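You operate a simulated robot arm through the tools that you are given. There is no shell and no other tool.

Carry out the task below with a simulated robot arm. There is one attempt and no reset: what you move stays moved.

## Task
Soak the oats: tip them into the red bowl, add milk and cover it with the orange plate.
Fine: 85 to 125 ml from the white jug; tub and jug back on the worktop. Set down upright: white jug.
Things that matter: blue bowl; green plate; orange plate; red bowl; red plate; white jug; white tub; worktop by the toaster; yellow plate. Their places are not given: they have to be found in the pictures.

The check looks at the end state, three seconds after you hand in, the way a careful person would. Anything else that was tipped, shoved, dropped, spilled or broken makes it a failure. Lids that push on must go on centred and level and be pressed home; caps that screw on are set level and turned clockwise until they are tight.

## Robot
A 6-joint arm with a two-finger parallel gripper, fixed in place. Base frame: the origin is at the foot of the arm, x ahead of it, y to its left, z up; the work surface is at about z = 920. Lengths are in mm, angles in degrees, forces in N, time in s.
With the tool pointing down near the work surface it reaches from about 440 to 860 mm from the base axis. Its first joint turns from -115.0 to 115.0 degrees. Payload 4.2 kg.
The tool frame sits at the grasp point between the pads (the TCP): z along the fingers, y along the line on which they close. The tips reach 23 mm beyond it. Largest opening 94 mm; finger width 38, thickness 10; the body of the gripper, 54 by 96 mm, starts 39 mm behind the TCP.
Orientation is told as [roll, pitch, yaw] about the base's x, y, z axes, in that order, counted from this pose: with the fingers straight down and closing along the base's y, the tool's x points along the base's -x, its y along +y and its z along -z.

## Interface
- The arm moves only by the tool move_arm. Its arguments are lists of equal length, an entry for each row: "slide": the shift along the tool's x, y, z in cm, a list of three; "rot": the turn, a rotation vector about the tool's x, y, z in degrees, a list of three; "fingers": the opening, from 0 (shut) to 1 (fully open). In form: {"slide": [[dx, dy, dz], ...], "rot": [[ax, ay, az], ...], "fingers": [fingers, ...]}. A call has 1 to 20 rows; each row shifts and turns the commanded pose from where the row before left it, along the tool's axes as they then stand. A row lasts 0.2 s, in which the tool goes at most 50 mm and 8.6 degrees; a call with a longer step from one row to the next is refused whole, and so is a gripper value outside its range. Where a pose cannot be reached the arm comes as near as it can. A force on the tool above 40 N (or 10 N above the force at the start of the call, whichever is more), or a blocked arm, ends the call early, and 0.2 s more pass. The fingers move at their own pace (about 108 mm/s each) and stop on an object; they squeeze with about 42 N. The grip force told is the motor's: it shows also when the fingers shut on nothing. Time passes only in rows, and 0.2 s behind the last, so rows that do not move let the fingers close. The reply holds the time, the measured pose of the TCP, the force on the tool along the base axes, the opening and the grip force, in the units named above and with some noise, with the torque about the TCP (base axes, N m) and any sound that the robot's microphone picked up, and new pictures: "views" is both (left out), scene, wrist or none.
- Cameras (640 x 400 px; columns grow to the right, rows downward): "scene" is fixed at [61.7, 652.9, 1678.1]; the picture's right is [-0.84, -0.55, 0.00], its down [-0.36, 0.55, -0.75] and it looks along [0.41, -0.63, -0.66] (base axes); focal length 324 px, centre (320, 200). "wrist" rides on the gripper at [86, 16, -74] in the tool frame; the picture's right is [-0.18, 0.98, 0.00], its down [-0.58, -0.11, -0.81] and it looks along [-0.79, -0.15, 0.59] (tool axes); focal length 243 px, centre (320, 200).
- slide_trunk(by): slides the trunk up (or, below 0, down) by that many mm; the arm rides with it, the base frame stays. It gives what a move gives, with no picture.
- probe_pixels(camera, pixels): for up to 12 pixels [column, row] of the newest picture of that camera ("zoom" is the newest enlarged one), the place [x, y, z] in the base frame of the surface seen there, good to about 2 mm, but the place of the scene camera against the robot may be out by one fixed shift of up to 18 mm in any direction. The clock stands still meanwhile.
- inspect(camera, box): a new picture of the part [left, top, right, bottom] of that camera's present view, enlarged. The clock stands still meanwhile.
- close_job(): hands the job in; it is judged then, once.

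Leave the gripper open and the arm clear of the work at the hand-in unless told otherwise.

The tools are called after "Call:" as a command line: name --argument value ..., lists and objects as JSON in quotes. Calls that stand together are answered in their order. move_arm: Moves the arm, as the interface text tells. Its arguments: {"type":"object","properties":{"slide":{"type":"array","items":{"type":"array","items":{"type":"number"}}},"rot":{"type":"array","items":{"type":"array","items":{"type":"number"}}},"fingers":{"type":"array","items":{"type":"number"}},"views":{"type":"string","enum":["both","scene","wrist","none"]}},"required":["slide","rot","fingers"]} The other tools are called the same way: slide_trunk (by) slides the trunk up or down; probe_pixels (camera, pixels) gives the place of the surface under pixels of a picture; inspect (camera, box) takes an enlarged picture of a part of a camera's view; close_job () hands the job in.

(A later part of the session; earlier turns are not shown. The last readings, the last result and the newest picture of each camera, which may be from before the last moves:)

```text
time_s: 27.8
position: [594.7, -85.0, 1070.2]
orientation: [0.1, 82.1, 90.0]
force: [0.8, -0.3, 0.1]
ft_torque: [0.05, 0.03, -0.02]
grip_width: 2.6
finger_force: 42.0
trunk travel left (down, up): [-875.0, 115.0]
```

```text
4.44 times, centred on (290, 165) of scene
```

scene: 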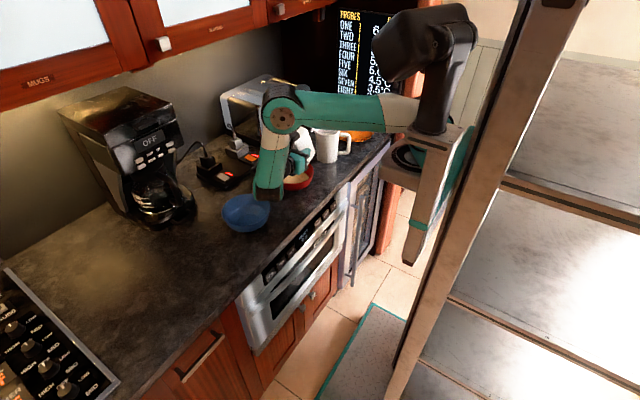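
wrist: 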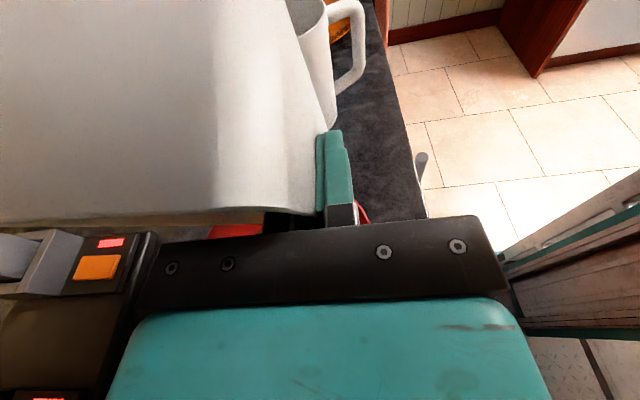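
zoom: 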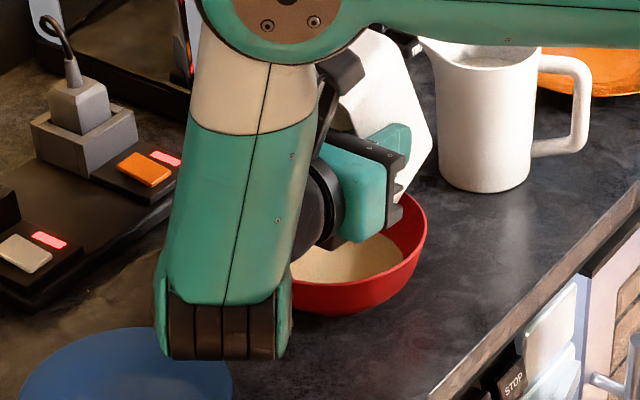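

The stream has stopped. I give it a couple of small rocks, then tilt back to about 54° while still over the bowl, where the scene camera can look into the tub.

Call:
move_arm --slide '[[0, 0, 0], [0, 0, 0], [0, 0, 0], [0, 0, 0], [0, 0, 0], [0, 0, 0], [0, 0, -0.4], [0, 0, -0.4], [0, 0, -0.4], [0, 0, -0.4], [0, 0, -0.4], [0, 0, -0.4], [0, 0, -0.4], [0, 0, -0.4]]' --rot '[[0, -6, 0], [0, 6, 0], [0, -6, 0], [0, 6, 0], [0, 0, 0], [0, 0, 0], [0, -7.5, 0], [0, -7.5, 0], [0, -7.5, 0], [0, -7.5, 0], [0, -7.5, 0], [0, -7.5, 0], [0, -7.5, 0], [0, -5.5, 0]]' --fingers '[0, 0, 0, 0, 0, 0, 0, 0, 0, 0, 0, 0, 0, 0]' --views "both"

Call:
inspect --camera "scene" --box '[230, 100, 350, 200]'

```text
time_s: 30.8
position: [593.0, -58.2, 1088.9]
orientation: [0.0, 23.8, 90.0]
force: [-1.4, -0.4, -0.3]
ft_torque: [-0.01, 0.05, 0.02]
grip_width: 2.3
finger_force: 41.4
trunk travel left (down, up): [-875.0, 115.0]
```

scene: 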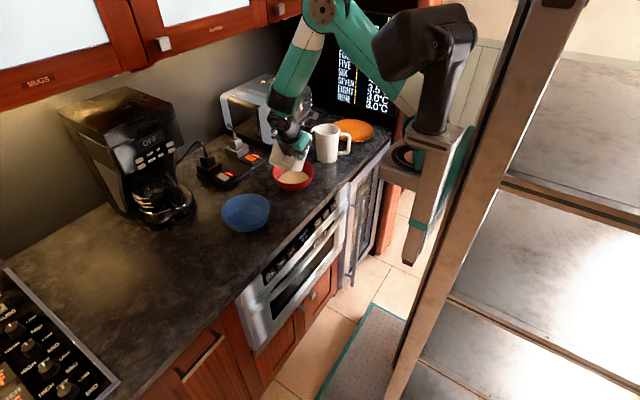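
wrist: 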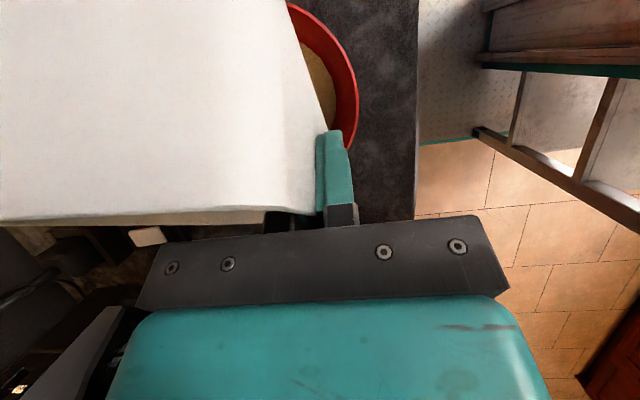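

```text
4.00 times, centred on (290, 150) of scene
```

zoom: 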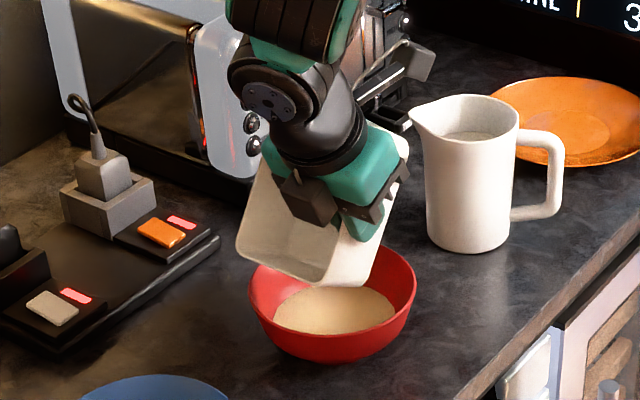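

The tub floor now looks clean and white, and the oats sit in the bowl with the worktop clean. I level the tub and carry it back towards its old place.

Call:
move_arm --slide '[[0, 0, 0], [0, 0, 0], [0, 0, 0], [0, 0, 0], [0, 0, 0], [0, 0, 0], [0, 0, 0], [0, 0, 0], [-1, 0, -1.73], [-0.5, 0, -0.87]]' --rot '[[0, -6.7, 0], [0, -6.7, 0], [0, -6.7, 0], [0, -6.7, 0], [0, -6.7, 0], [0, -6.7, 0], [0, -6.8, 0], [0, -6.8, 0], [0, 0, 0], [0, 0, 0]]' --fingers '[0, 0, 0, 0, 0, 0, 0, 0, 0, 0]' --views "both"

Call:
inspect --camera "scene" --box '[230, 100, 350, 200]'

```text
time_s: 33.0
position: [592.5, -57.7, 1117.6]
orientation: [0.0, -29.7, 89.9]
force: [0.6, 0.8, -0.9]
ft_torque: [0.01, 0.03, -0.03]
grip_width: 2.4
finger_force: 41.9
trunk travel left (down, up): [-875.0, 115.0]
```

scene: 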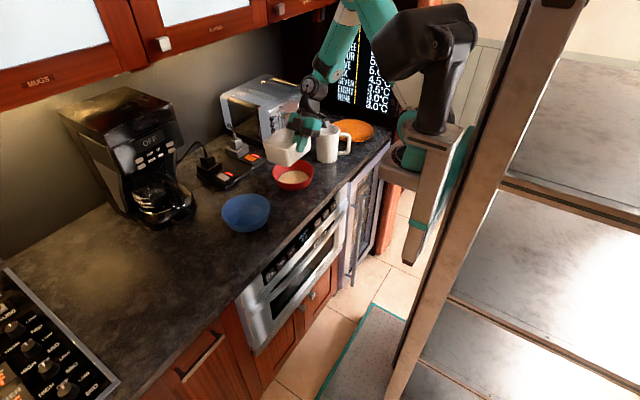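
wrist: 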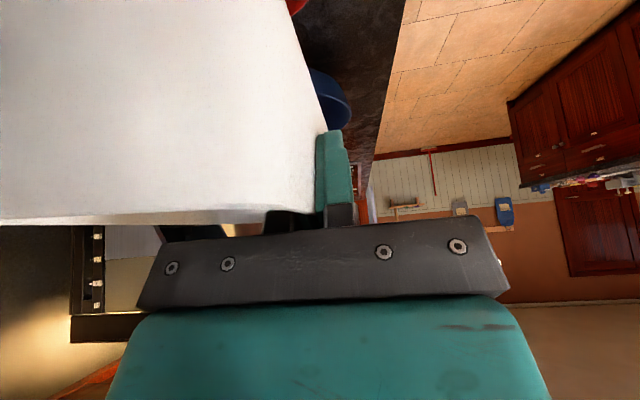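

```text
4.00 times, centred on (290, 150) of scene
```

zoom: 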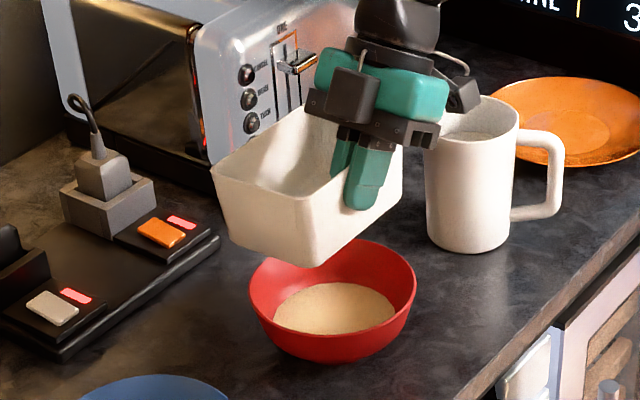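

Empty tub, level. I carry it back in +y by 444 mm at this height.

Call:
move_arm --slide '[[-1.4, 0.04, 0.81], [-2.75, 0.04, 1.587], [-2.75, 0.04, 1.587], [-2.75, 0.04, 1.587], [-2.75, 0.04, 1.587], [-2.75, 0.04, 1.587], [-2.75, 0.04, 1.587], [-2.75, 0.04, 1.587], [-2.75, 0.04, 1.587], [-2.75, 0.04, 1.587], [-2.75, 0.04, 1.587], [-2.75, 0.04, 1.587], [-2.75, 0.04, 1.587], [-2.75, 0.04, 1.587], [-1.3, 0.04, 0.76], [0, 0, 0]]' --rot '[[0, 0, 0], [0, 0, 0], [0, 0, 0], [0, 0, 0], [0, 0, 0], [0, 0, 0], [0, 0, 0], [0, 0, 0], [0, 0, 0], [0, 0, 0], [0, 0, 0], [0, 0, 0], [0, 0, 0], [0, 0, 0], [0, 0, 0], [0, 0, 0]]' --fingers '[0, 0, 0, 0, 0, 0, 0, 0, 0, 0, 0, 0, 0, 0, 0, 0]' --views "scene"

```text
time_s: 36.4
position: [586.6, 384.8, 1116.1]
orientation: [0.0, -29.9, 89.9]
force: [0.8, 1.4, -0.3]
ft_torque: [-0.04, 0.06, 0.0]
grip_width: 2.6
finger_force: 41.8
trunk travel left (down, up): [-875.0, 115.0]
```

scene: 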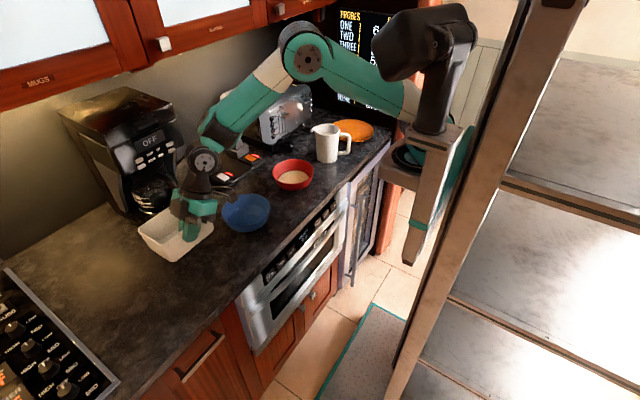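

Now I lower: 125 mm quickly, then the last bit in small steps.

Call:
move_arm --slide '[[1.25, 0, 2.165], [1.25, 0, 2.165], [1.25, 0, 2.165], [1.25, 0, 2.165], [1.25, 0, 2.165], [0, 0, 0], [0.2, 0, 0.346], [0.2, 0, 0.346], [0.15, 0, 0.26], [0.15, 0, 0.26]]' --rot '[[0, 0, 0], [0, 0, 0], [0, 0, 0], [0, 0, 0], [0, 0, 0], [0, 0, 0], [0, 0, 0], [0, 0, 0], [0, 0, 0], [0, 0, 0]]' --fingers '[0, 0, 0, 0, 0, 0, 0, 0, 0, 0]'

Call:
inspect --camera "scene" --box '[120, 180, 280, 310]'

```text
time_s: 38.6
position: [587.2, 385.5, 978.1]
orientation: [-0.1, -29.9, 90.1]
force: [-0.2, -0.7, 4.3]
ft_torque: [0.29, -0.38, -0.02]
grip_width: 2.5
finger_force: 42.4
trunk travel left (down, up): [-875.0, 115.0]
```

scene: 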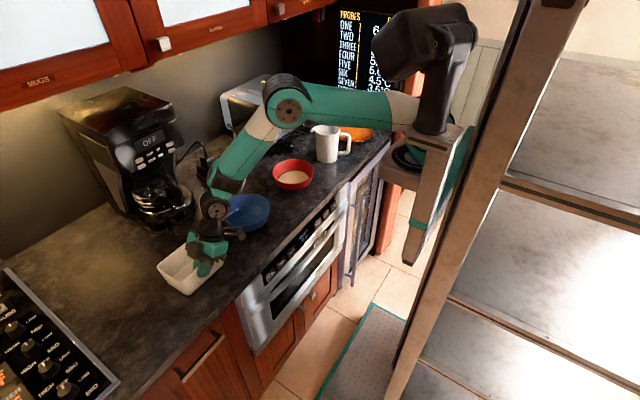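
wrist: 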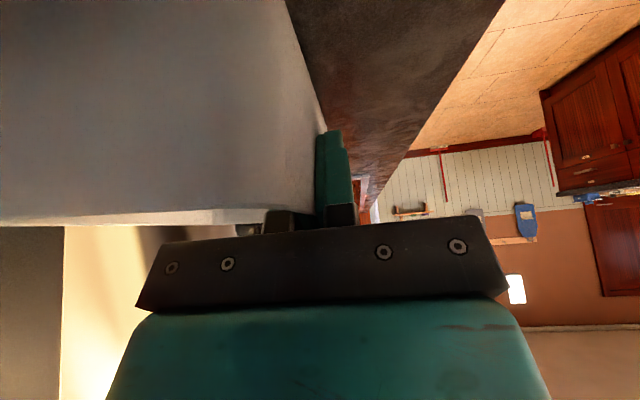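

```text
3.08 times, centred on (200, 245) of scene
```

zoom: 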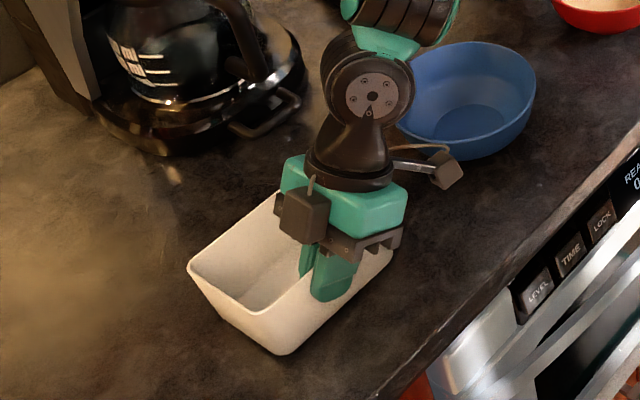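

Contact (4 N). I settle 1 mm more, open to half, and back out along the tool.

Call:
move_arm --slide '[[0.05, 0, 0.09], [0, 0, 0], [0, 0, 0], [0, 0, 0], [0, 0, -1.5], [0, 0, -2], [0, 0, -2.5], [0, 0, -3], [0, 0, -4], [0, 0, -4], [0, 0, -4]]' --rot '[[0, 0, 0], [0, 0, 0], [0, 0, 0], [0, 0, 0], [0, 0, 0], [0, 0, 0], [0, 0, 0], [0, 0, 0], [0, 0, 0], [0, 0, 0], [0, 0, 0]]' --fingers '[0, 0.2, 0.5, 0.5, 0.5, 0.5, 0.5, 0.5, 0.5, 0.5, 0.5]'

Call:
inspect --camera "scene" --box '[120, 180, 280, 310]'

```text
time_s: 41.0
position: [586.8, 281.8, 1159.8]
orientation: [-0.1, -29.8, 90.0]
force: [0.9, -0.4, -0.3]
ft_torque: [0.02, -0.03, 0.02]
grip_width: 47.2
finger_force: 0.0
trunk travel left (down, up): [-875.0, 115.0]
```

scene: 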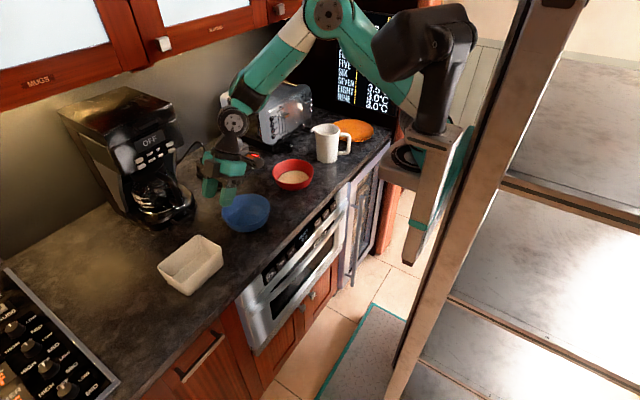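
wrist: 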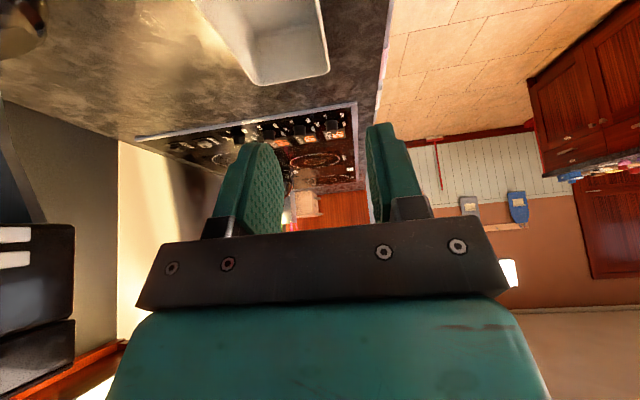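

```text
3.08 times, centred on (200, 245) of scene
```

zoom: 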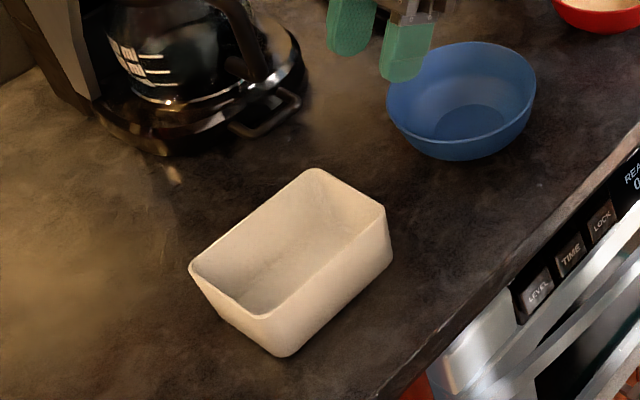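

The tub is back, upright, in its old spot and empty. Now the jug: I straighten the tool, turn to yaw 23° (in line with the jug's handle–spout axis), and move over the jug for a close look.

Call:
move_arm --slide '[[0, 0, 0], [0, 0, 0], [0, 0, 0], [0, 0, 0], [0, 0, 0], [0, 0, 0], [0, 0, 0], [0, 0, 0], [0, 0, 0], [0, 0, 0], [0, 0, 0], [0, 0, 0]]' --rot '[[0, 7.5, 0], [0, 7.5, 0], [0, 7.5, 0], [0, 7.4, 0], [0, 0, 8.375], [0, 0, 8.375], [0, 0, 8.375], [0, 0, 8.375], [0, 0, 8.375], [0, 0, 8.375], [0, 0, 8.375], [0, 0, 8.375]]' --fingers '[0.5, 0.7, 1, 1, 1, 1, 1, 1, 1, 1, 1, 1]' --views "none"

Call:
move_arm --slide '[[1.627, -4.148, -0.2], [1.627, -4.148, -0.2], [1.627, -4.148, -0.2], [1.627, -4.148, -0.1], [1.627, -4.148, -0.1], [1.627, -4.148, -0.1], [1.627, -4.148, -0.1], [1.627, -4.148, 0], [1.627, -4.148, 0], [1.627, -4.148, 0], [1.627, -4.148, 0], [1.627, -4.148, 0], [1.627, -4.148, 0]]' --rot '[[0, 0, 0], [0, 0, 0], [0, 0, 0], [0, 0, 0], [0, 0, 0], [0, 0, 0], [0, 0, 0], [0, 0, 0], [0, 0, 0], [0, 0, 0], [0, 0, 0], [0, 0, 0], [0, 0, 0]]' --fingers '[1, 1, 1, 1, 1, 1, 1, 1, 1, 1, 1, 1, 1]' --views "both"

Call:
inspect --camera "wrist" --box '[160, 0, 480, 200]'

```text
time_s: 43.6
position: [587.1, 280.3, 1158.8]
orientation: [-0.1, 0.1, 22.8]
force: [0.3, -0.7, 0.4]
ft_torque: [-0.02, 0.0, -0.01]
grip_width: 94.1
finger_force: 0.0
trunk travel left (down, up): [-875.0, 115.0]
```

```text
time_s: 46.4
position: [600.8, -297.7, 1171.6]
orientation: [0.0, 0.1, 23.0]
force: [-0.2, 0.9, -0.4]
ft_torque: [-0.03, 0.01, 0.01]
grip_width: 93.9
finger_force: 0.1
trunk travel left (down, up): [-875.0, 115.0]
```

scene: 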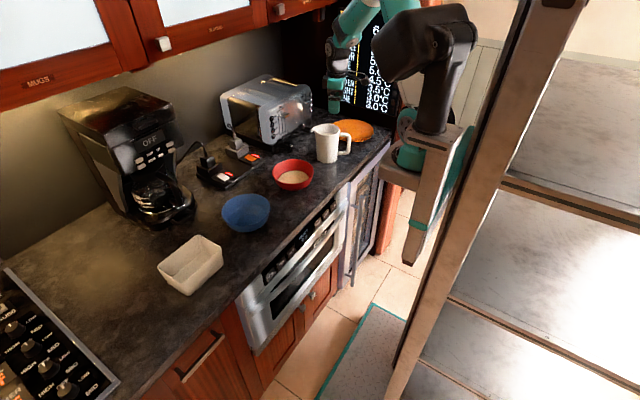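
wrist: 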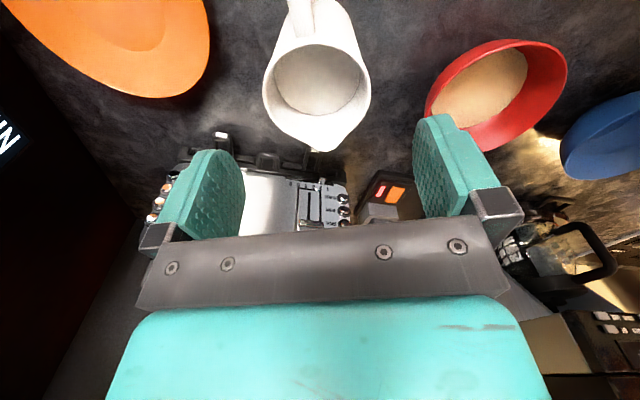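

```text
2.00 times, centred on (320, 100) of wrist
```

zoom: 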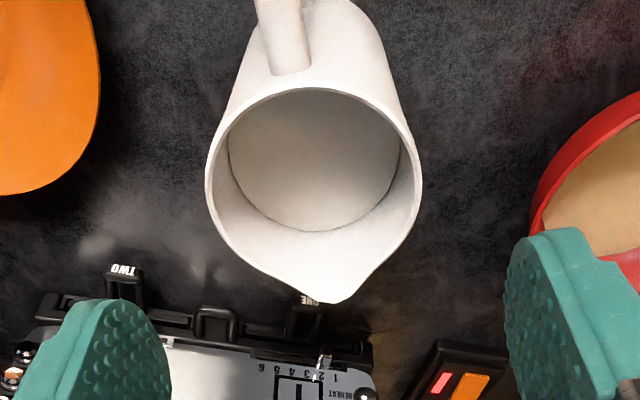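

A clear view into the jug. I probe the rim, spout tip, handle and milk surface.

Call:
probe_pixels --camera "zoom" --pixels '[[209, 190], [420, 182], [325, 300], [315, 91], [240, 120], [400, 120], [310, 160], [250, 190], [370, 170], [310, 225], [290, 60], [230, 255]]'

Call:
probe_pixels --camera "zoom" --pixels '[[280, 20], [270, 5], [365, 25], [230, 110], [390, 80], [212, 170], [418, 165], [418, 205], [213, 215], [280, 70], [310, 68], [340, 88]]'

Call:
probe_pixels --camera "wrist" --pixels '[[5, 5], [100, 90], [150, 97], [190, 80], [209, 40], [207, 5], [120, 30], [60, 65], [160, 20], [426, 105], [470, 150], [566, 70]]'

```text
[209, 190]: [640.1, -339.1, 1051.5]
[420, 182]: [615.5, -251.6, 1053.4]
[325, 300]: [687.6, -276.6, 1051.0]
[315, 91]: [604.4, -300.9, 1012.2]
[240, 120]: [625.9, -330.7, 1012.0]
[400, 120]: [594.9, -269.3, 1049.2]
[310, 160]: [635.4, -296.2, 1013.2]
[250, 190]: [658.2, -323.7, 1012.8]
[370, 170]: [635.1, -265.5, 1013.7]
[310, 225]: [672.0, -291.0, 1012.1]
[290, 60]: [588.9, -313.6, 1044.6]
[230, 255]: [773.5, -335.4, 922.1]
```

```text
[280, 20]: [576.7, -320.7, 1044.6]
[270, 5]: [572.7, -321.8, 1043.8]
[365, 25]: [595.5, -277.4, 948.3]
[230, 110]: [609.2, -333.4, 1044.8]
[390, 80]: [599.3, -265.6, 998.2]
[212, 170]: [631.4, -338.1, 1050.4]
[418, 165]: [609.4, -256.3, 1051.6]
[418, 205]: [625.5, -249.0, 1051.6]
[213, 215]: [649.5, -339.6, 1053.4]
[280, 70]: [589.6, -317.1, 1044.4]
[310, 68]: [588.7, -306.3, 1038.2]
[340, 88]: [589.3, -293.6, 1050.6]
```

```text
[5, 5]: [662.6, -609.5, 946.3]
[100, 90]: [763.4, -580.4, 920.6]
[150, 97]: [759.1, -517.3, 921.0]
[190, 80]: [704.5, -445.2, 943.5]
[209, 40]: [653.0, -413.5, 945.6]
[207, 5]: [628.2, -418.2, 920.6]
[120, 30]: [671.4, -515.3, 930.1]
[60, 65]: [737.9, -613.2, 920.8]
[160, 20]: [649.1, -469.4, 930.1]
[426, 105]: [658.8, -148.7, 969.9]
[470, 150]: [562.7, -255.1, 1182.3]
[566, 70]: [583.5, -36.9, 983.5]
```

Jug numbers: rim z 1051, milk z 1013, body about 90 mm wide (tight for the 94 mm opening), spout tip (688, -277), handle loop from (552, -323) to (589, -314) with its top at z 1044. I'll take the handle corner from above with the fingers closing across the handle, TCP at (573, -320.5, 1020). First I align above it.

Call:
move_arm --slide '[[1.2, -0.35, 1.0], [1.2, -0.35, 1.5], [1.07, -0.31, 2.0], [0, 0, 1.5]]' --rot '[[0, 0, 0], [0, 0, 0], [0, 0, 0], [0, 0, 0]]' --fingers '[0.55, 0.55, 0.55, 0.55]'

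Call:
inspect --camera "scene" --box '[280, 70, 400, 180]'

Call:
inspect --camera "wrist" --box '[160, 0, 480, 200]'

```text
time_s: 47.4
position: [574.0, -321.0, 1111.1]
orientation: [0.0, 0.0, 22.9]
force: [-0.2, 0.5, -0.2]
ft_torque: [0.0, 0.02, -0.03]
grip_width: 51.7
finger_force: 0.0
trunk travel left (down, up): [-875.0, 115.0]
```

scene: 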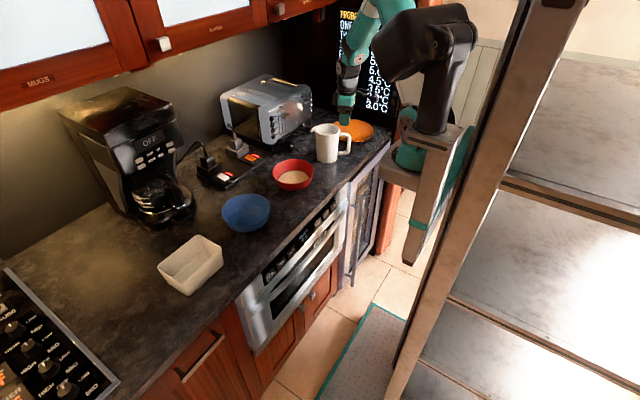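
wrist: 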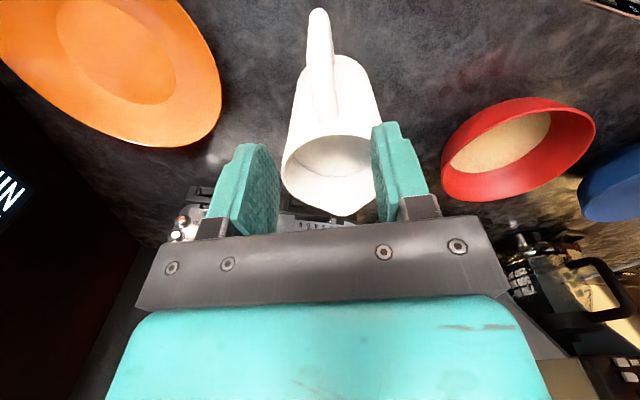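

```text
3.64 times, centred on (340, 125) of scene
```

zoom: 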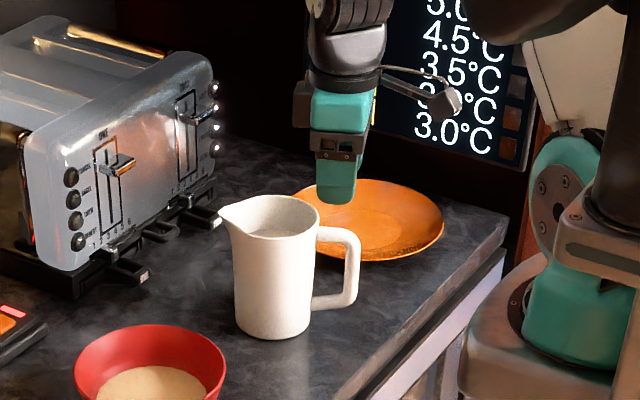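

```text
2.00 times, centred on (320, 100) of wrist
```

zoom: 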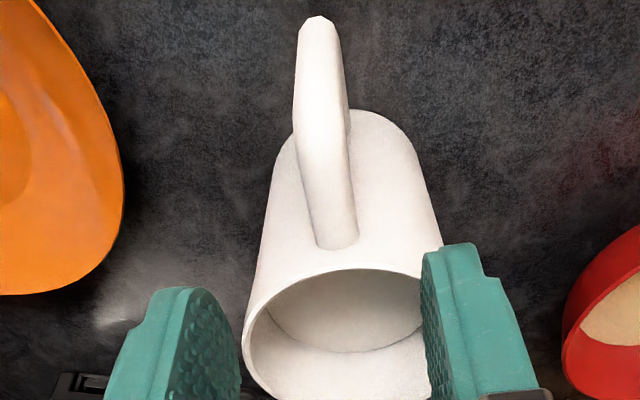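

Handle clearly visible in the zoom. I check its exact line by probing both of its edges along the bar.

Call:
probe_pixels --camera "zoom" --pixels '[[318, 230], [336, 230], [354, 230], [300, 160], [322, 160], [345, 160], [297, 100], [318, 100], [342, 100], [318, 25], [300, 40], [336, 40]]'

```text
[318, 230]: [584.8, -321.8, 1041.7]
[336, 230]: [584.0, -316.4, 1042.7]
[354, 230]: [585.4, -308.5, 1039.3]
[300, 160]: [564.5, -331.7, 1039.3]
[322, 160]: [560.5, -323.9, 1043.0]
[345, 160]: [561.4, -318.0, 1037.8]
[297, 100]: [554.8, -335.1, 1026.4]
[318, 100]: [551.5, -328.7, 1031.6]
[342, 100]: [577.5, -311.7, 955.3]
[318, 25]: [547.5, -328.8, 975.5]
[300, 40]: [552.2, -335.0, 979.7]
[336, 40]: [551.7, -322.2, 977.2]
```

The handle lies along 22.5° and is centred about where I am. I make a small correction (4 mm back, 1 mm sideways) and descend 91 mm in stages.

Call:
move_arm --slide '[[0.4, 0.12, 1.5], [0, 0, 2], [0, 0, 2], [0, 0, 1.5], [0, 0, 1.2], [0, 0, 0.9], [0, 0, 0]]' --rot '[[0, 0, 0], [0, 0, 0], [0, 0, 0], [0, 0, 0], [0, 0, 0], [0, 0, 0], [0, 0, 0]]' --fingers '[0.55, 0.55, 0.55, 0.55, 0.55, 0.55, 0.55]'

Call:
inspect --camera "scene" --box '[290, 90, 390, 180]'

```text
time_s: 49.0
position: [570.7, -320.3, 1018.0]
orientation: [0.0, 0.0, 22.9]
force: [-1.4, 1.3, -1.1]
ft_torque: [-0.02, 0.01, 0.03]
grip_width: 51.9
finger_force: 0.0
trunk travel left (down, up): [-875.0, 115.0]
```

scene: 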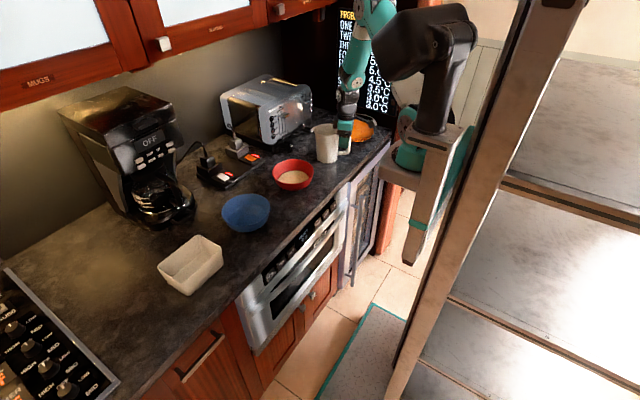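
wrist: 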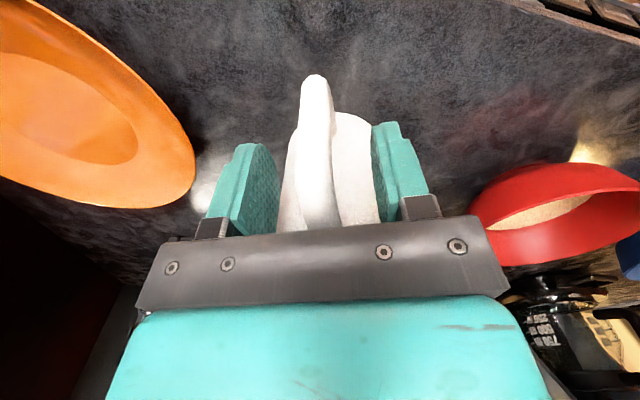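

```text
4.44 times, centred on (340, 135) of scene
```

zoom: 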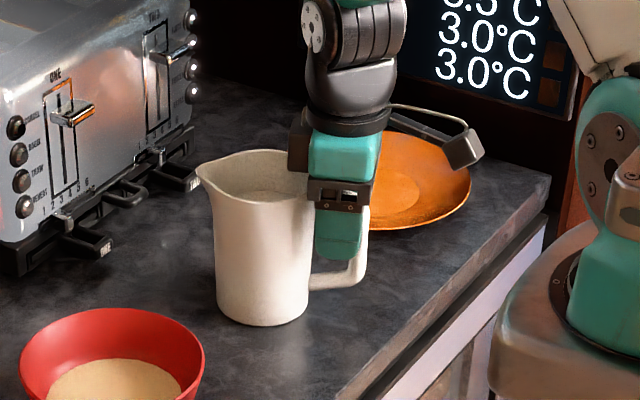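

The fingers straddle the handle and the palm is clear of the rim. I close on it.

Call:
move_arm --slide '[[0, 0, 0], [0, 0, 0], [0, 0, 0], [0, 0, 0]]' --rot '[[0, 0, 0], [0, 0, 0], [0, 0, 0], [0, 0, 0]]' --fingers '[0.3, 0, 0, 0]' --views "both"

Call:
inspect --camera "scene" --box '[290, 90, 390, 180]'

```text
time_s: 50.0
position: [569.4, -320.3, 1018.6]
orientation: [-0.1, 0.1, 22.8]
force: [-0.2, 0.0, -0.3]
ft_torque: [0.08, 0.1, -0.05]
grip_width: 15.9
finger_force: 42.2
trunk travel left (down, up): [-875.0, 115.0]
```

scene: 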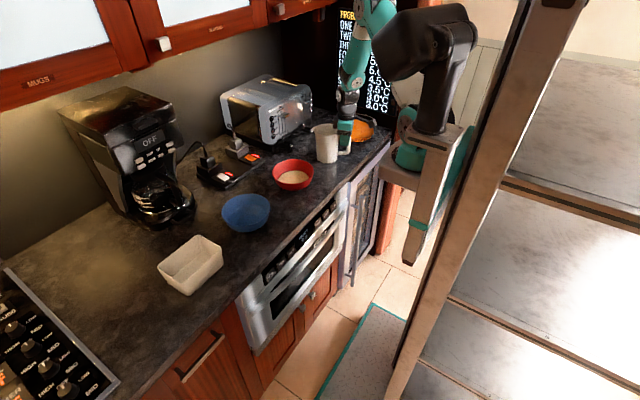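
wrist: 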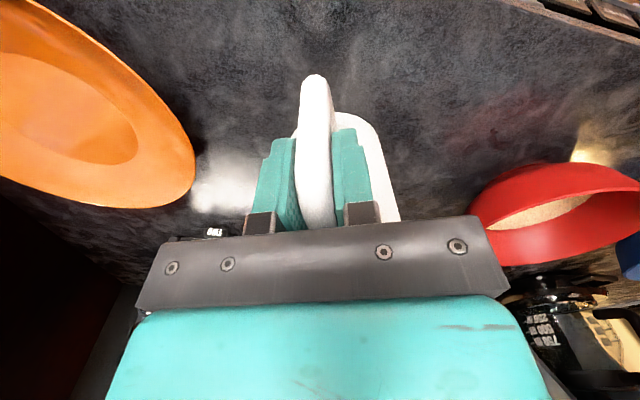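

```text
4.44 times, centred on (340, 135) of scene
```

zoom: 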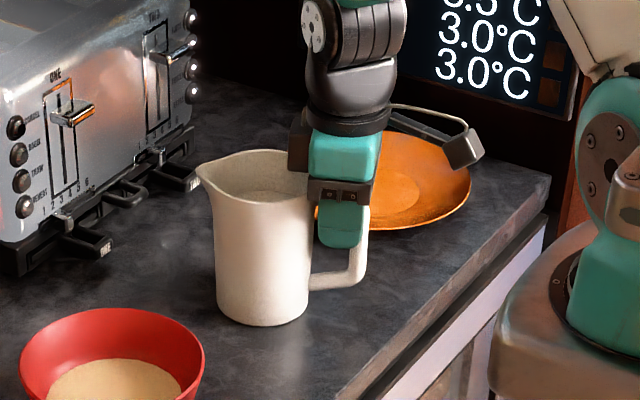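

Grip holds the 16 mm handle. I lift gently 25 mm and check that the jug stays level.

Call:
move_arm --slide '[[0, 0, -0.2], [0, 0, -0.3], [0, 0, -0.6], [0, 0, -0.8], [0, 0, -0.6], [0, 0, 0]]' --rot '[[0, 0, 0], [0, 0, 0], [0, 0, 0], [0, 0, 0], [0, 0, 0], [0, 0, 0]]' --fingers '[0, 0, 0, 0, 0, 0]' --views "both"

Call:
inspect --camera "scene" --box '[290, 90, 390, 180]'

```text
time_s: 51.4
position: [569.8, -321.8, 1044.5]
orientation: [-0.1, 0.1, 22.9]
force: [-0.1, -0.3, -6.6]
ft_torque: [-0.1, 0.29, 0.01]
grip_width: 15.7
finger_force: 41.5
trunk travel left (down, up): [-875.0, 115.0]
```

scene: 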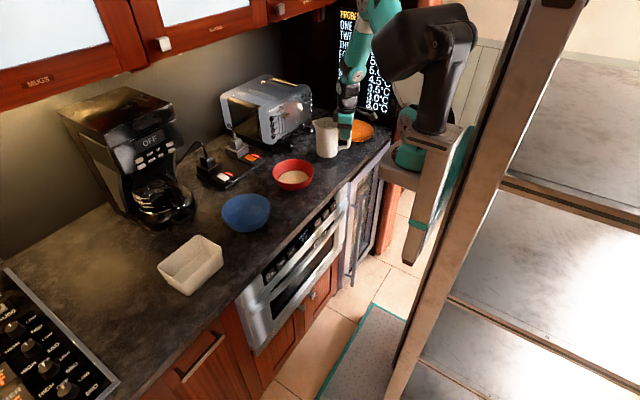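
wrist: 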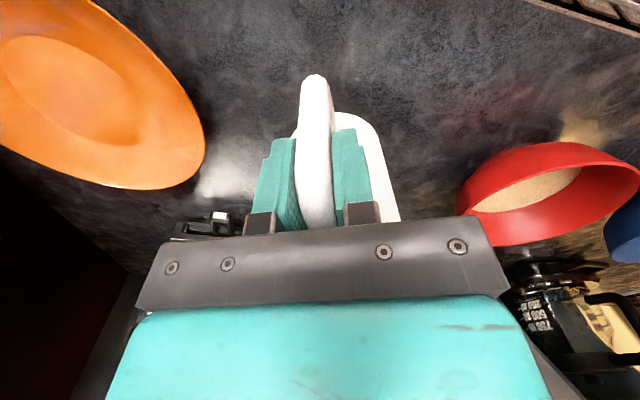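

```text
4.44 times, centred on (340, 135) of scene
```

zoom: 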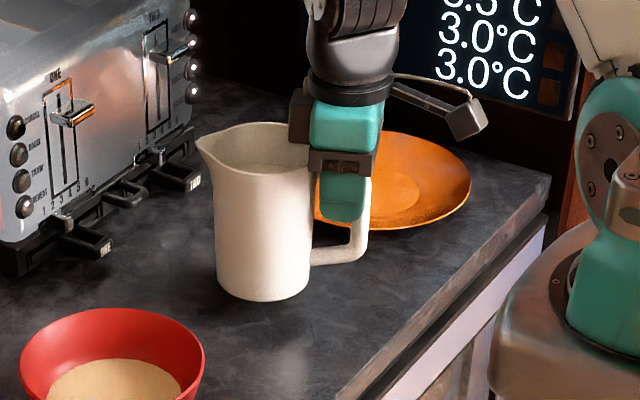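

No slip; the weight reads about 6.6 N. I lift to about z 1112 and swing the jug so its spout points to +y (yaw 90°), gently.

Call:
move_arm --slide '[[0, 0, -1], [0, 0, -2], [0, 0, -2], [0, 0, -1.2], [0, 0, -0.5], [0, 0, 0], [0, 0, 0], [0, 0, 0], [0, 0, 0], [0, 0, 0], [0, 0, 0], [0, 0, 0], [0, 0, 0], [0, 0, 0], [0, 0, 0], [0, 0, 0], [0, 0, 0], [0, 0, 0], [0, 0, 0]]' --rot '[[0, 0, 0], [0, 0, 0], [0, 0, 0], [0, 0, 0], [0, 0, 0], [0, 0, -2], [0, 0, -4], [0, 0, -6], [0, 0, -7], [0, 0, -7], [0, 0, -7], [0, 0, -7], [0, 0, -7], [0, 0, -6], [0, 0, -6], [0, 0, -4], [0, 0, -3], [0, 0, -1.1], [0, 0, 0]]' --fingers '[0, 0, 0, 0, 0, 0, 0, 0, 0, 0, 0, 0, 0, 0, 0, 0, 0, 0, 0]' --views "scene"

Call:
inspect --camera "scene" --box '[270, 70, 390, 180]'

```text
time_s: 55.4
position: [569.8, -321.4, 1110.4]
orientation: [0.0, 0.0, 90.1]
force: [1.0, -0.4, -6.3]
ft_torque: [-0.32, -0.01, 0.04]
grip_width: 16.0
finger_force: 42.3
trunk travel left (down, up): [-875.0, 115.0]
```

scene: 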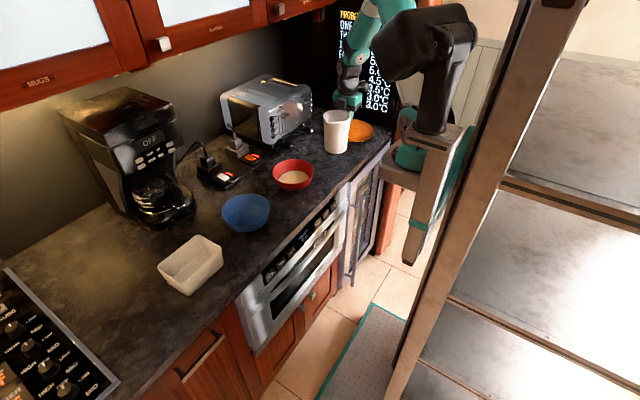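

```text
3.64 times, centred on (330, 125) of scene
```

zoom: 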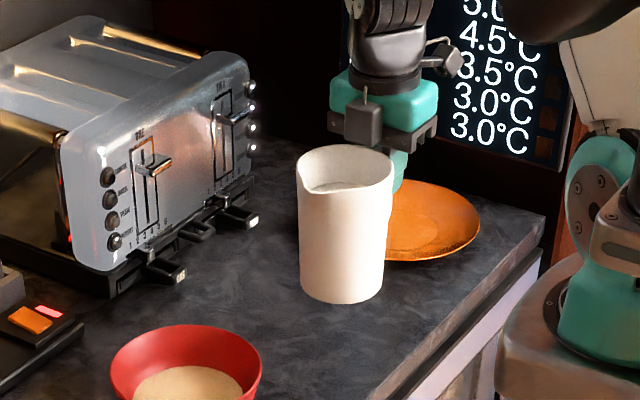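

Spout faces +y. I translate gently to the pouring stand-off (640, -228, 1110).

Call:
move_arm --slide '[[-0.6, -0.45, 0], [-1.3, -0.97, 0], [-1.8, -1.33, 0], [-1.8, -1.33, 0], [-1.8, -1.33, 0], [-1.3, -0.97, 0], [-0.7, -0.52, 0], [0, 0, 0], [0, 0, 0]]' --rot '[[0, 0, 0], [0, 0, 0], [0, 0, 0], [0, 0, 0], [0, 0, 0], [0, 0, 0], [0, 0, 0], [0, 0, 0], [0, 0, 0]]' --fingers '[0, 0, 0, 0, 0, 0, 0, 0, 0]' --views "both"

Call:
inspect --camera "scene" --box '[250, 90, 370, 200]'

```text
time_s: 57.4
position: [639.2, -228.5, 1111.2]
orientation: [-0.1, 0.0, 89.9]
force: [0.3, -0.2, -6.3]
ft_torque: [-0.33, -0.03, 0.0]
grip_width: 16.0
finger_force: 42.0
trunk travel left (down, up): [-875.0, 115.0]
```

scene: 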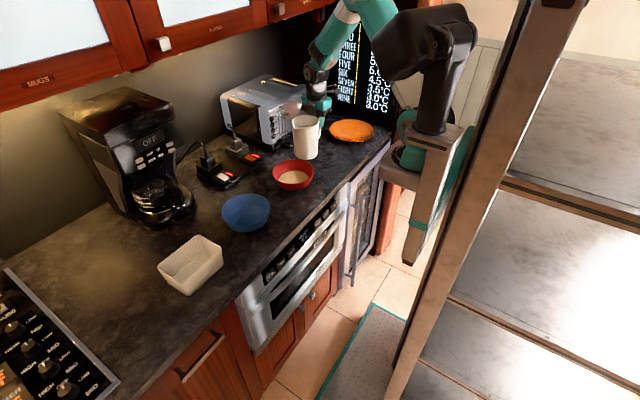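
wrist: 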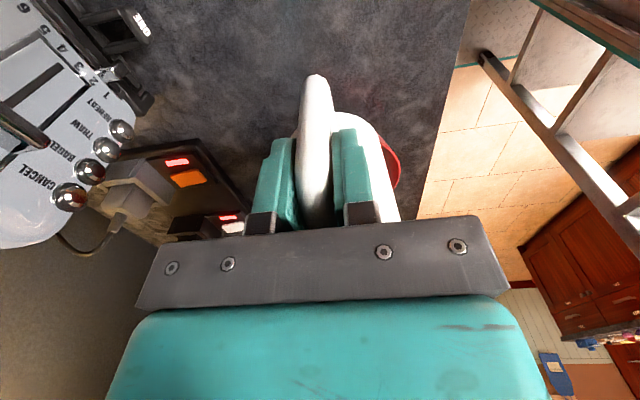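

```text
3.64 times, centred on (310, 145) of scene
```

zoom: 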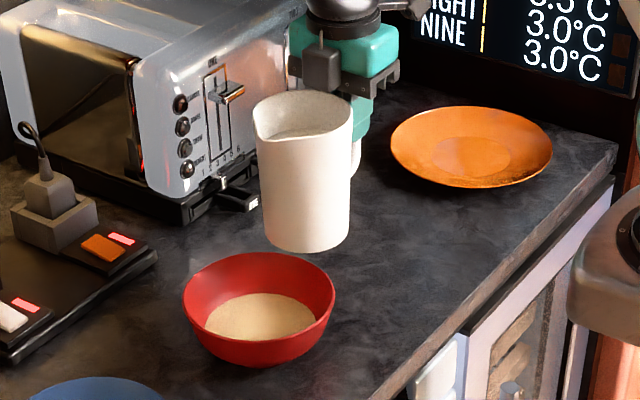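

Everything lines up: spout over the bowl side, jug bottom clear of the rim. I tip slowly to 30°, which should be just short of flow starting.

Call:
move_arm --slide '[[0, 0, 0.5], [0, 0, 0.6], [0, 0, 0.6], [0, 0, 0.3], [0, 0, 0], [0, 0, 0], [0, 0, 0], [0, 0, 0], [0, 0, 0]]' --rot '[[0, 2, 0], [0, 4, 0], [0, 4, 0], [0, 4, 0], [0, 4, 0], [0, 4, 0], [0, 4, 0], [0, 4, 0], [0, 0, 0]]' --fingers '[0, 0, 0, 0, 0, 0, 0, 0, 0]' --views "scene"

Call:
inspect --camera "scene" --box '[250, 90, 370, 200]'

```text
time_s: 59.4
position: [639.5, -230.5, 1090.5]
orientation: [-0.1, 30.2, 90.1]
force: [0.7, -0.2, -5.5]
ft_torque: [-0.16, 0.02, -0.02]
grip_width: 15.8
finger_force: 42.1
trunk travel left (down, up): [-875.0, 115.0]
```

scene: 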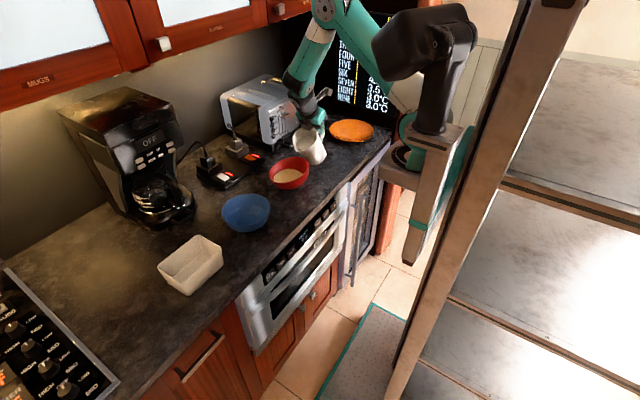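

```text
3.64 times, centred on (310, 145) of scene
```

zoom: 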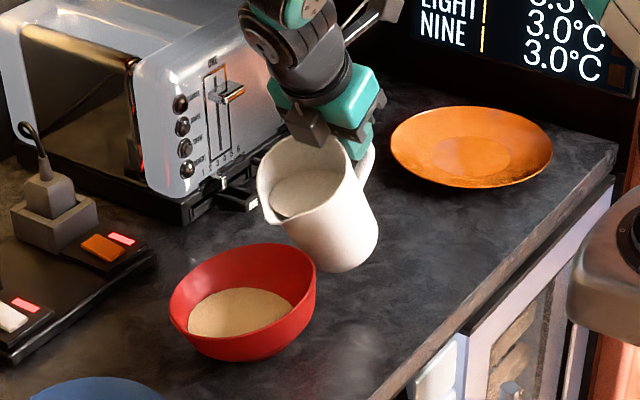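

The red bowl seems to have shifted: the jug's foot probably brushed its rim while I lowered and tipped together. I stop to inspect and measure.

Call:
inspect --camera "scene" --box '[270, 130, 340, 195]'

Call:
probe_pixels --camera "scene" --pixels '[[270, 173], [289, 188], [308, 164], [300, 158], [285, 160], [290, 175], [280, 180], [300, 176], [296, 185], [310, 163], [320, 150], [312, 160]]'

```text
6.15 times, centred on (305, 162) of scene
```

zoom: 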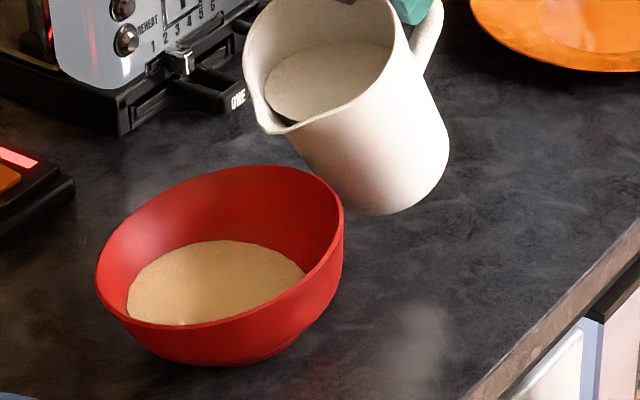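

```text
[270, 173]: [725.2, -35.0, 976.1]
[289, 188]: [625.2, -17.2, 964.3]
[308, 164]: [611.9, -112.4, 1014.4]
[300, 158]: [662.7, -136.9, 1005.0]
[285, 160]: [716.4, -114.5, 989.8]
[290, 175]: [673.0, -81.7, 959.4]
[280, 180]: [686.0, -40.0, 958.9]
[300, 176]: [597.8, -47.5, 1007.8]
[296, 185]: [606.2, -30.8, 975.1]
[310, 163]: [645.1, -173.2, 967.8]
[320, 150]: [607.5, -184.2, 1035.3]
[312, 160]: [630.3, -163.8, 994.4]
```

The bowl is being propped up by the jug's wall (its rim at z 1014 on this side, 970 on the other), but the oats are still inside. I back the jug off in -y very slowly so the bowl can slide down level.

Call:
move_arm --slide '[[0.17, 0, 0.1], [0.17, 0, 0.1], [0.17, 0, 0.1], [0.17, 0, 0.1], [0.17, 0, 0.1], [0.17, 0, 0.1]]' --rot '[[0, 0, 0], [0, 0, 0], [0, 0, 0], [0, 0, 0], [0, 0, 0], [0, 0, 0]]' --fingers '[0, 0, 0, 0, 0, 0]' --views "scene"

Call:
inspect --camera "scene" --box '[270, 130, 340, 195]'

```text
time_s: 60.8
position: [639.0, -242.0, 1090.8]
orientation: [0.0, 30.1, 90.0]
force: [-0.2, -0.9, -6.3]
ft_torque: [-0.19, -0.01, -0.02]
grip_width: 15.8
finger_force: 41.7
trunk travel left (down, up): [-875.0, 115.0]
```

scene: 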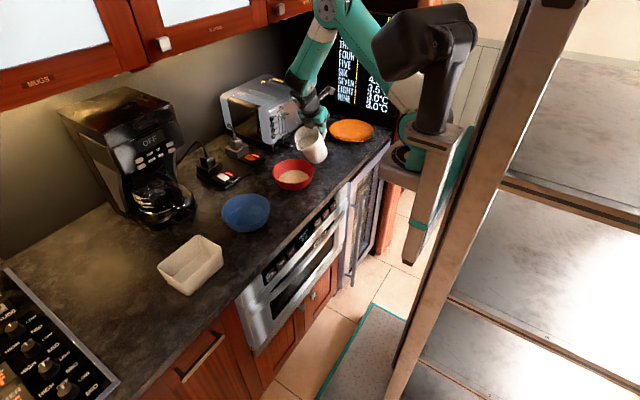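

```text
6.15 times, centred on (305, 162) of scene
```

zoom: 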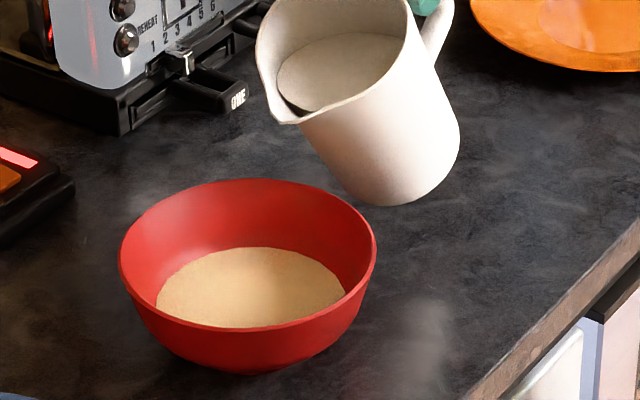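

The bowl slid back down level with its oats, at essentially its old place. Now I measure bowl and jug relative to each other in the same camera before going on.

Call:
probe_pixels --camera "zoom" --pixels '[[121, 255], [374, 245], [250, 180], [300, 185], [340, 200], [180, 195], [220, 325], [260, 290], [296, 120], [300, 128], [350, 195], [385, 204]]'

Call:
probe_pixels --camera "zoom" --pixels '[[320, 150], [330, 170], [360, 198], [458, 150], [435, 190], [340, 60], [300, 80], [380, 60], [270, 40], [280, 100], [400, 30], [290, 110]]'

```text
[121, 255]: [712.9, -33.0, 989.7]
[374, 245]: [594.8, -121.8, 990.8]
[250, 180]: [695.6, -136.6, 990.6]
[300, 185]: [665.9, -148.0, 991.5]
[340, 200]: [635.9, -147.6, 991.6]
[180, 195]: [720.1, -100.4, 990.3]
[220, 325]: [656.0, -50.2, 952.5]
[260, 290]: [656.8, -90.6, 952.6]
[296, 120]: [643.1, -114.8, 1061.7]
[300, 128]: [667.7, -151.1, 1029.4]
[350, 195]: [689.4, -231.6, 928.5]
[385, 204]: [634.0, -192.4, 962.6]
```

```text
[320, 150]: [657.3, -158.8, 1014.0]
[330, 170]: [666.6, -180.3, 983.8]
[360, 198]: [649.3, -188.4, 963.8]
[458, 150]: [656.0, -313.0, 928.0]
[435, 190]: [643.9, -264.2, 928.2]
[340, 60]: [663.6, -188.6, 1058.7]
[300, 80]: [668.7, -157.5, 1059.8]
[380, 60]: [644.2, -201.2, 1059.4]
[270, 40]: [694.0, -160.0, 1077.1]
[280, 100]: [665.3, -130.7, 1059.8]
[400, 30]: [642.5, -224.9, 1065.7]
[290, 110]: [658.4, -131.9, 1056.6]
```

Gap to the bowl is now safe (about 19 mm at rim height), with the lip over the bowl. I continue tipping slowly to 36° with a small +y shift; the steeper the jug, the more clearance there is.

Call:
move_arm --slide '[[-0.13, 0, -0.08], [-0.13, 0, -0.09], [-0.13, 0, -0.09], [-0.13, 0, -0.09], [0, 0, 0], [0, 0, 0]]' --rot '[[0, 1.5, 0], [0, 1.5, 0], [0, 1.5, 0], [0, 1.5, 0], [0, 0, 0], [0, 0, 0]]' --fingers '[0, 0, 0, 0, 0, 0]' --views "scene"

Call:
inspect --camera "scene" --box '[260, 120, 340, 195]'

```text
time_s: 62.2
position: [638.0, -235.7, 1090.7]
orientation: [-0.1, 36.1, 90.1]
force: [0.1, 0.3, -6.2]
ft_torque: [-0.1, -0.04, -0.03]
grip_width: 16.0
finger_force: 41.6
trunk travel left (down, up): [-875.0, 115.0]
```

scene: 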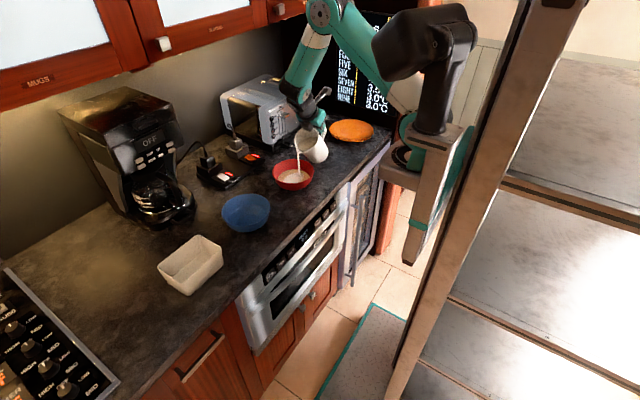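

```text
5.33 times, centred on (300, 158) of scene
```

zoom: 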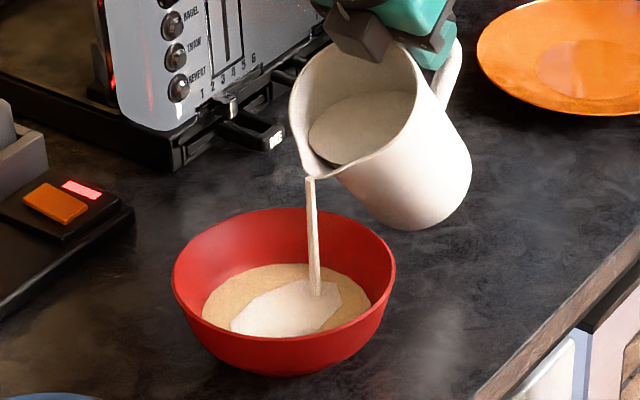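

Milk runs from the spout into the bowl. I hold at 36° for a second to let it settle.

Call:
move_arm --slide '[[0, 0, 0], [0, 0, 0], [0, 0, 0], [0, 0, 0], [0, 0, 0]]' --rot '[[0, 0, 0], [0, 0, 0], [0, 0, 0], [0, 0, 0], [0, 0, 0]]' --fingers '[0, 0, 0, 0, 0]' --views "scene"

Call:
inspect --camera "scene" --box '[260, 120, 340, 195]'

```text
time_s: 63.4
position: [638.5, -235.9, 1089.9]
orientation: [0.1, 36.1, 90.1]
force: [-0.4, -0.9, -6.2]
ft_torque: [-0.14, -0.01, 0.0]
grip_width: 16.0
finger_force: 42.1
trunk travel left (down, up): [-875.0, 115.0]
```

scene: 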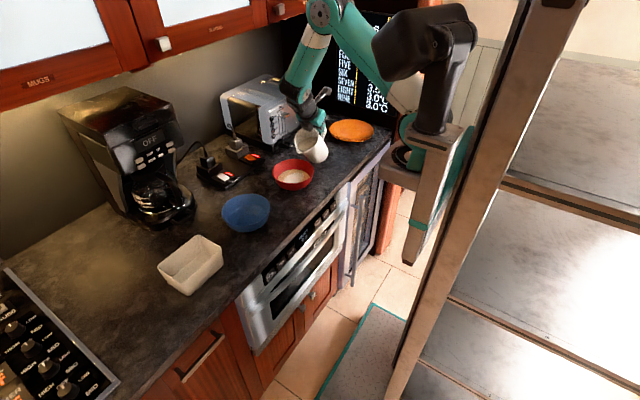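

```text
5.33 times, centred on (300, 158) of scene
```

zoom: 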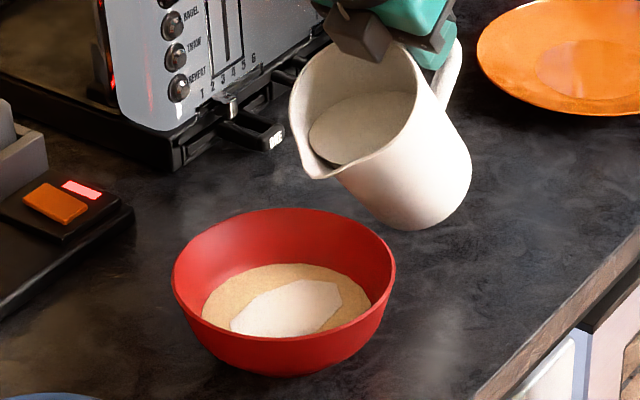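

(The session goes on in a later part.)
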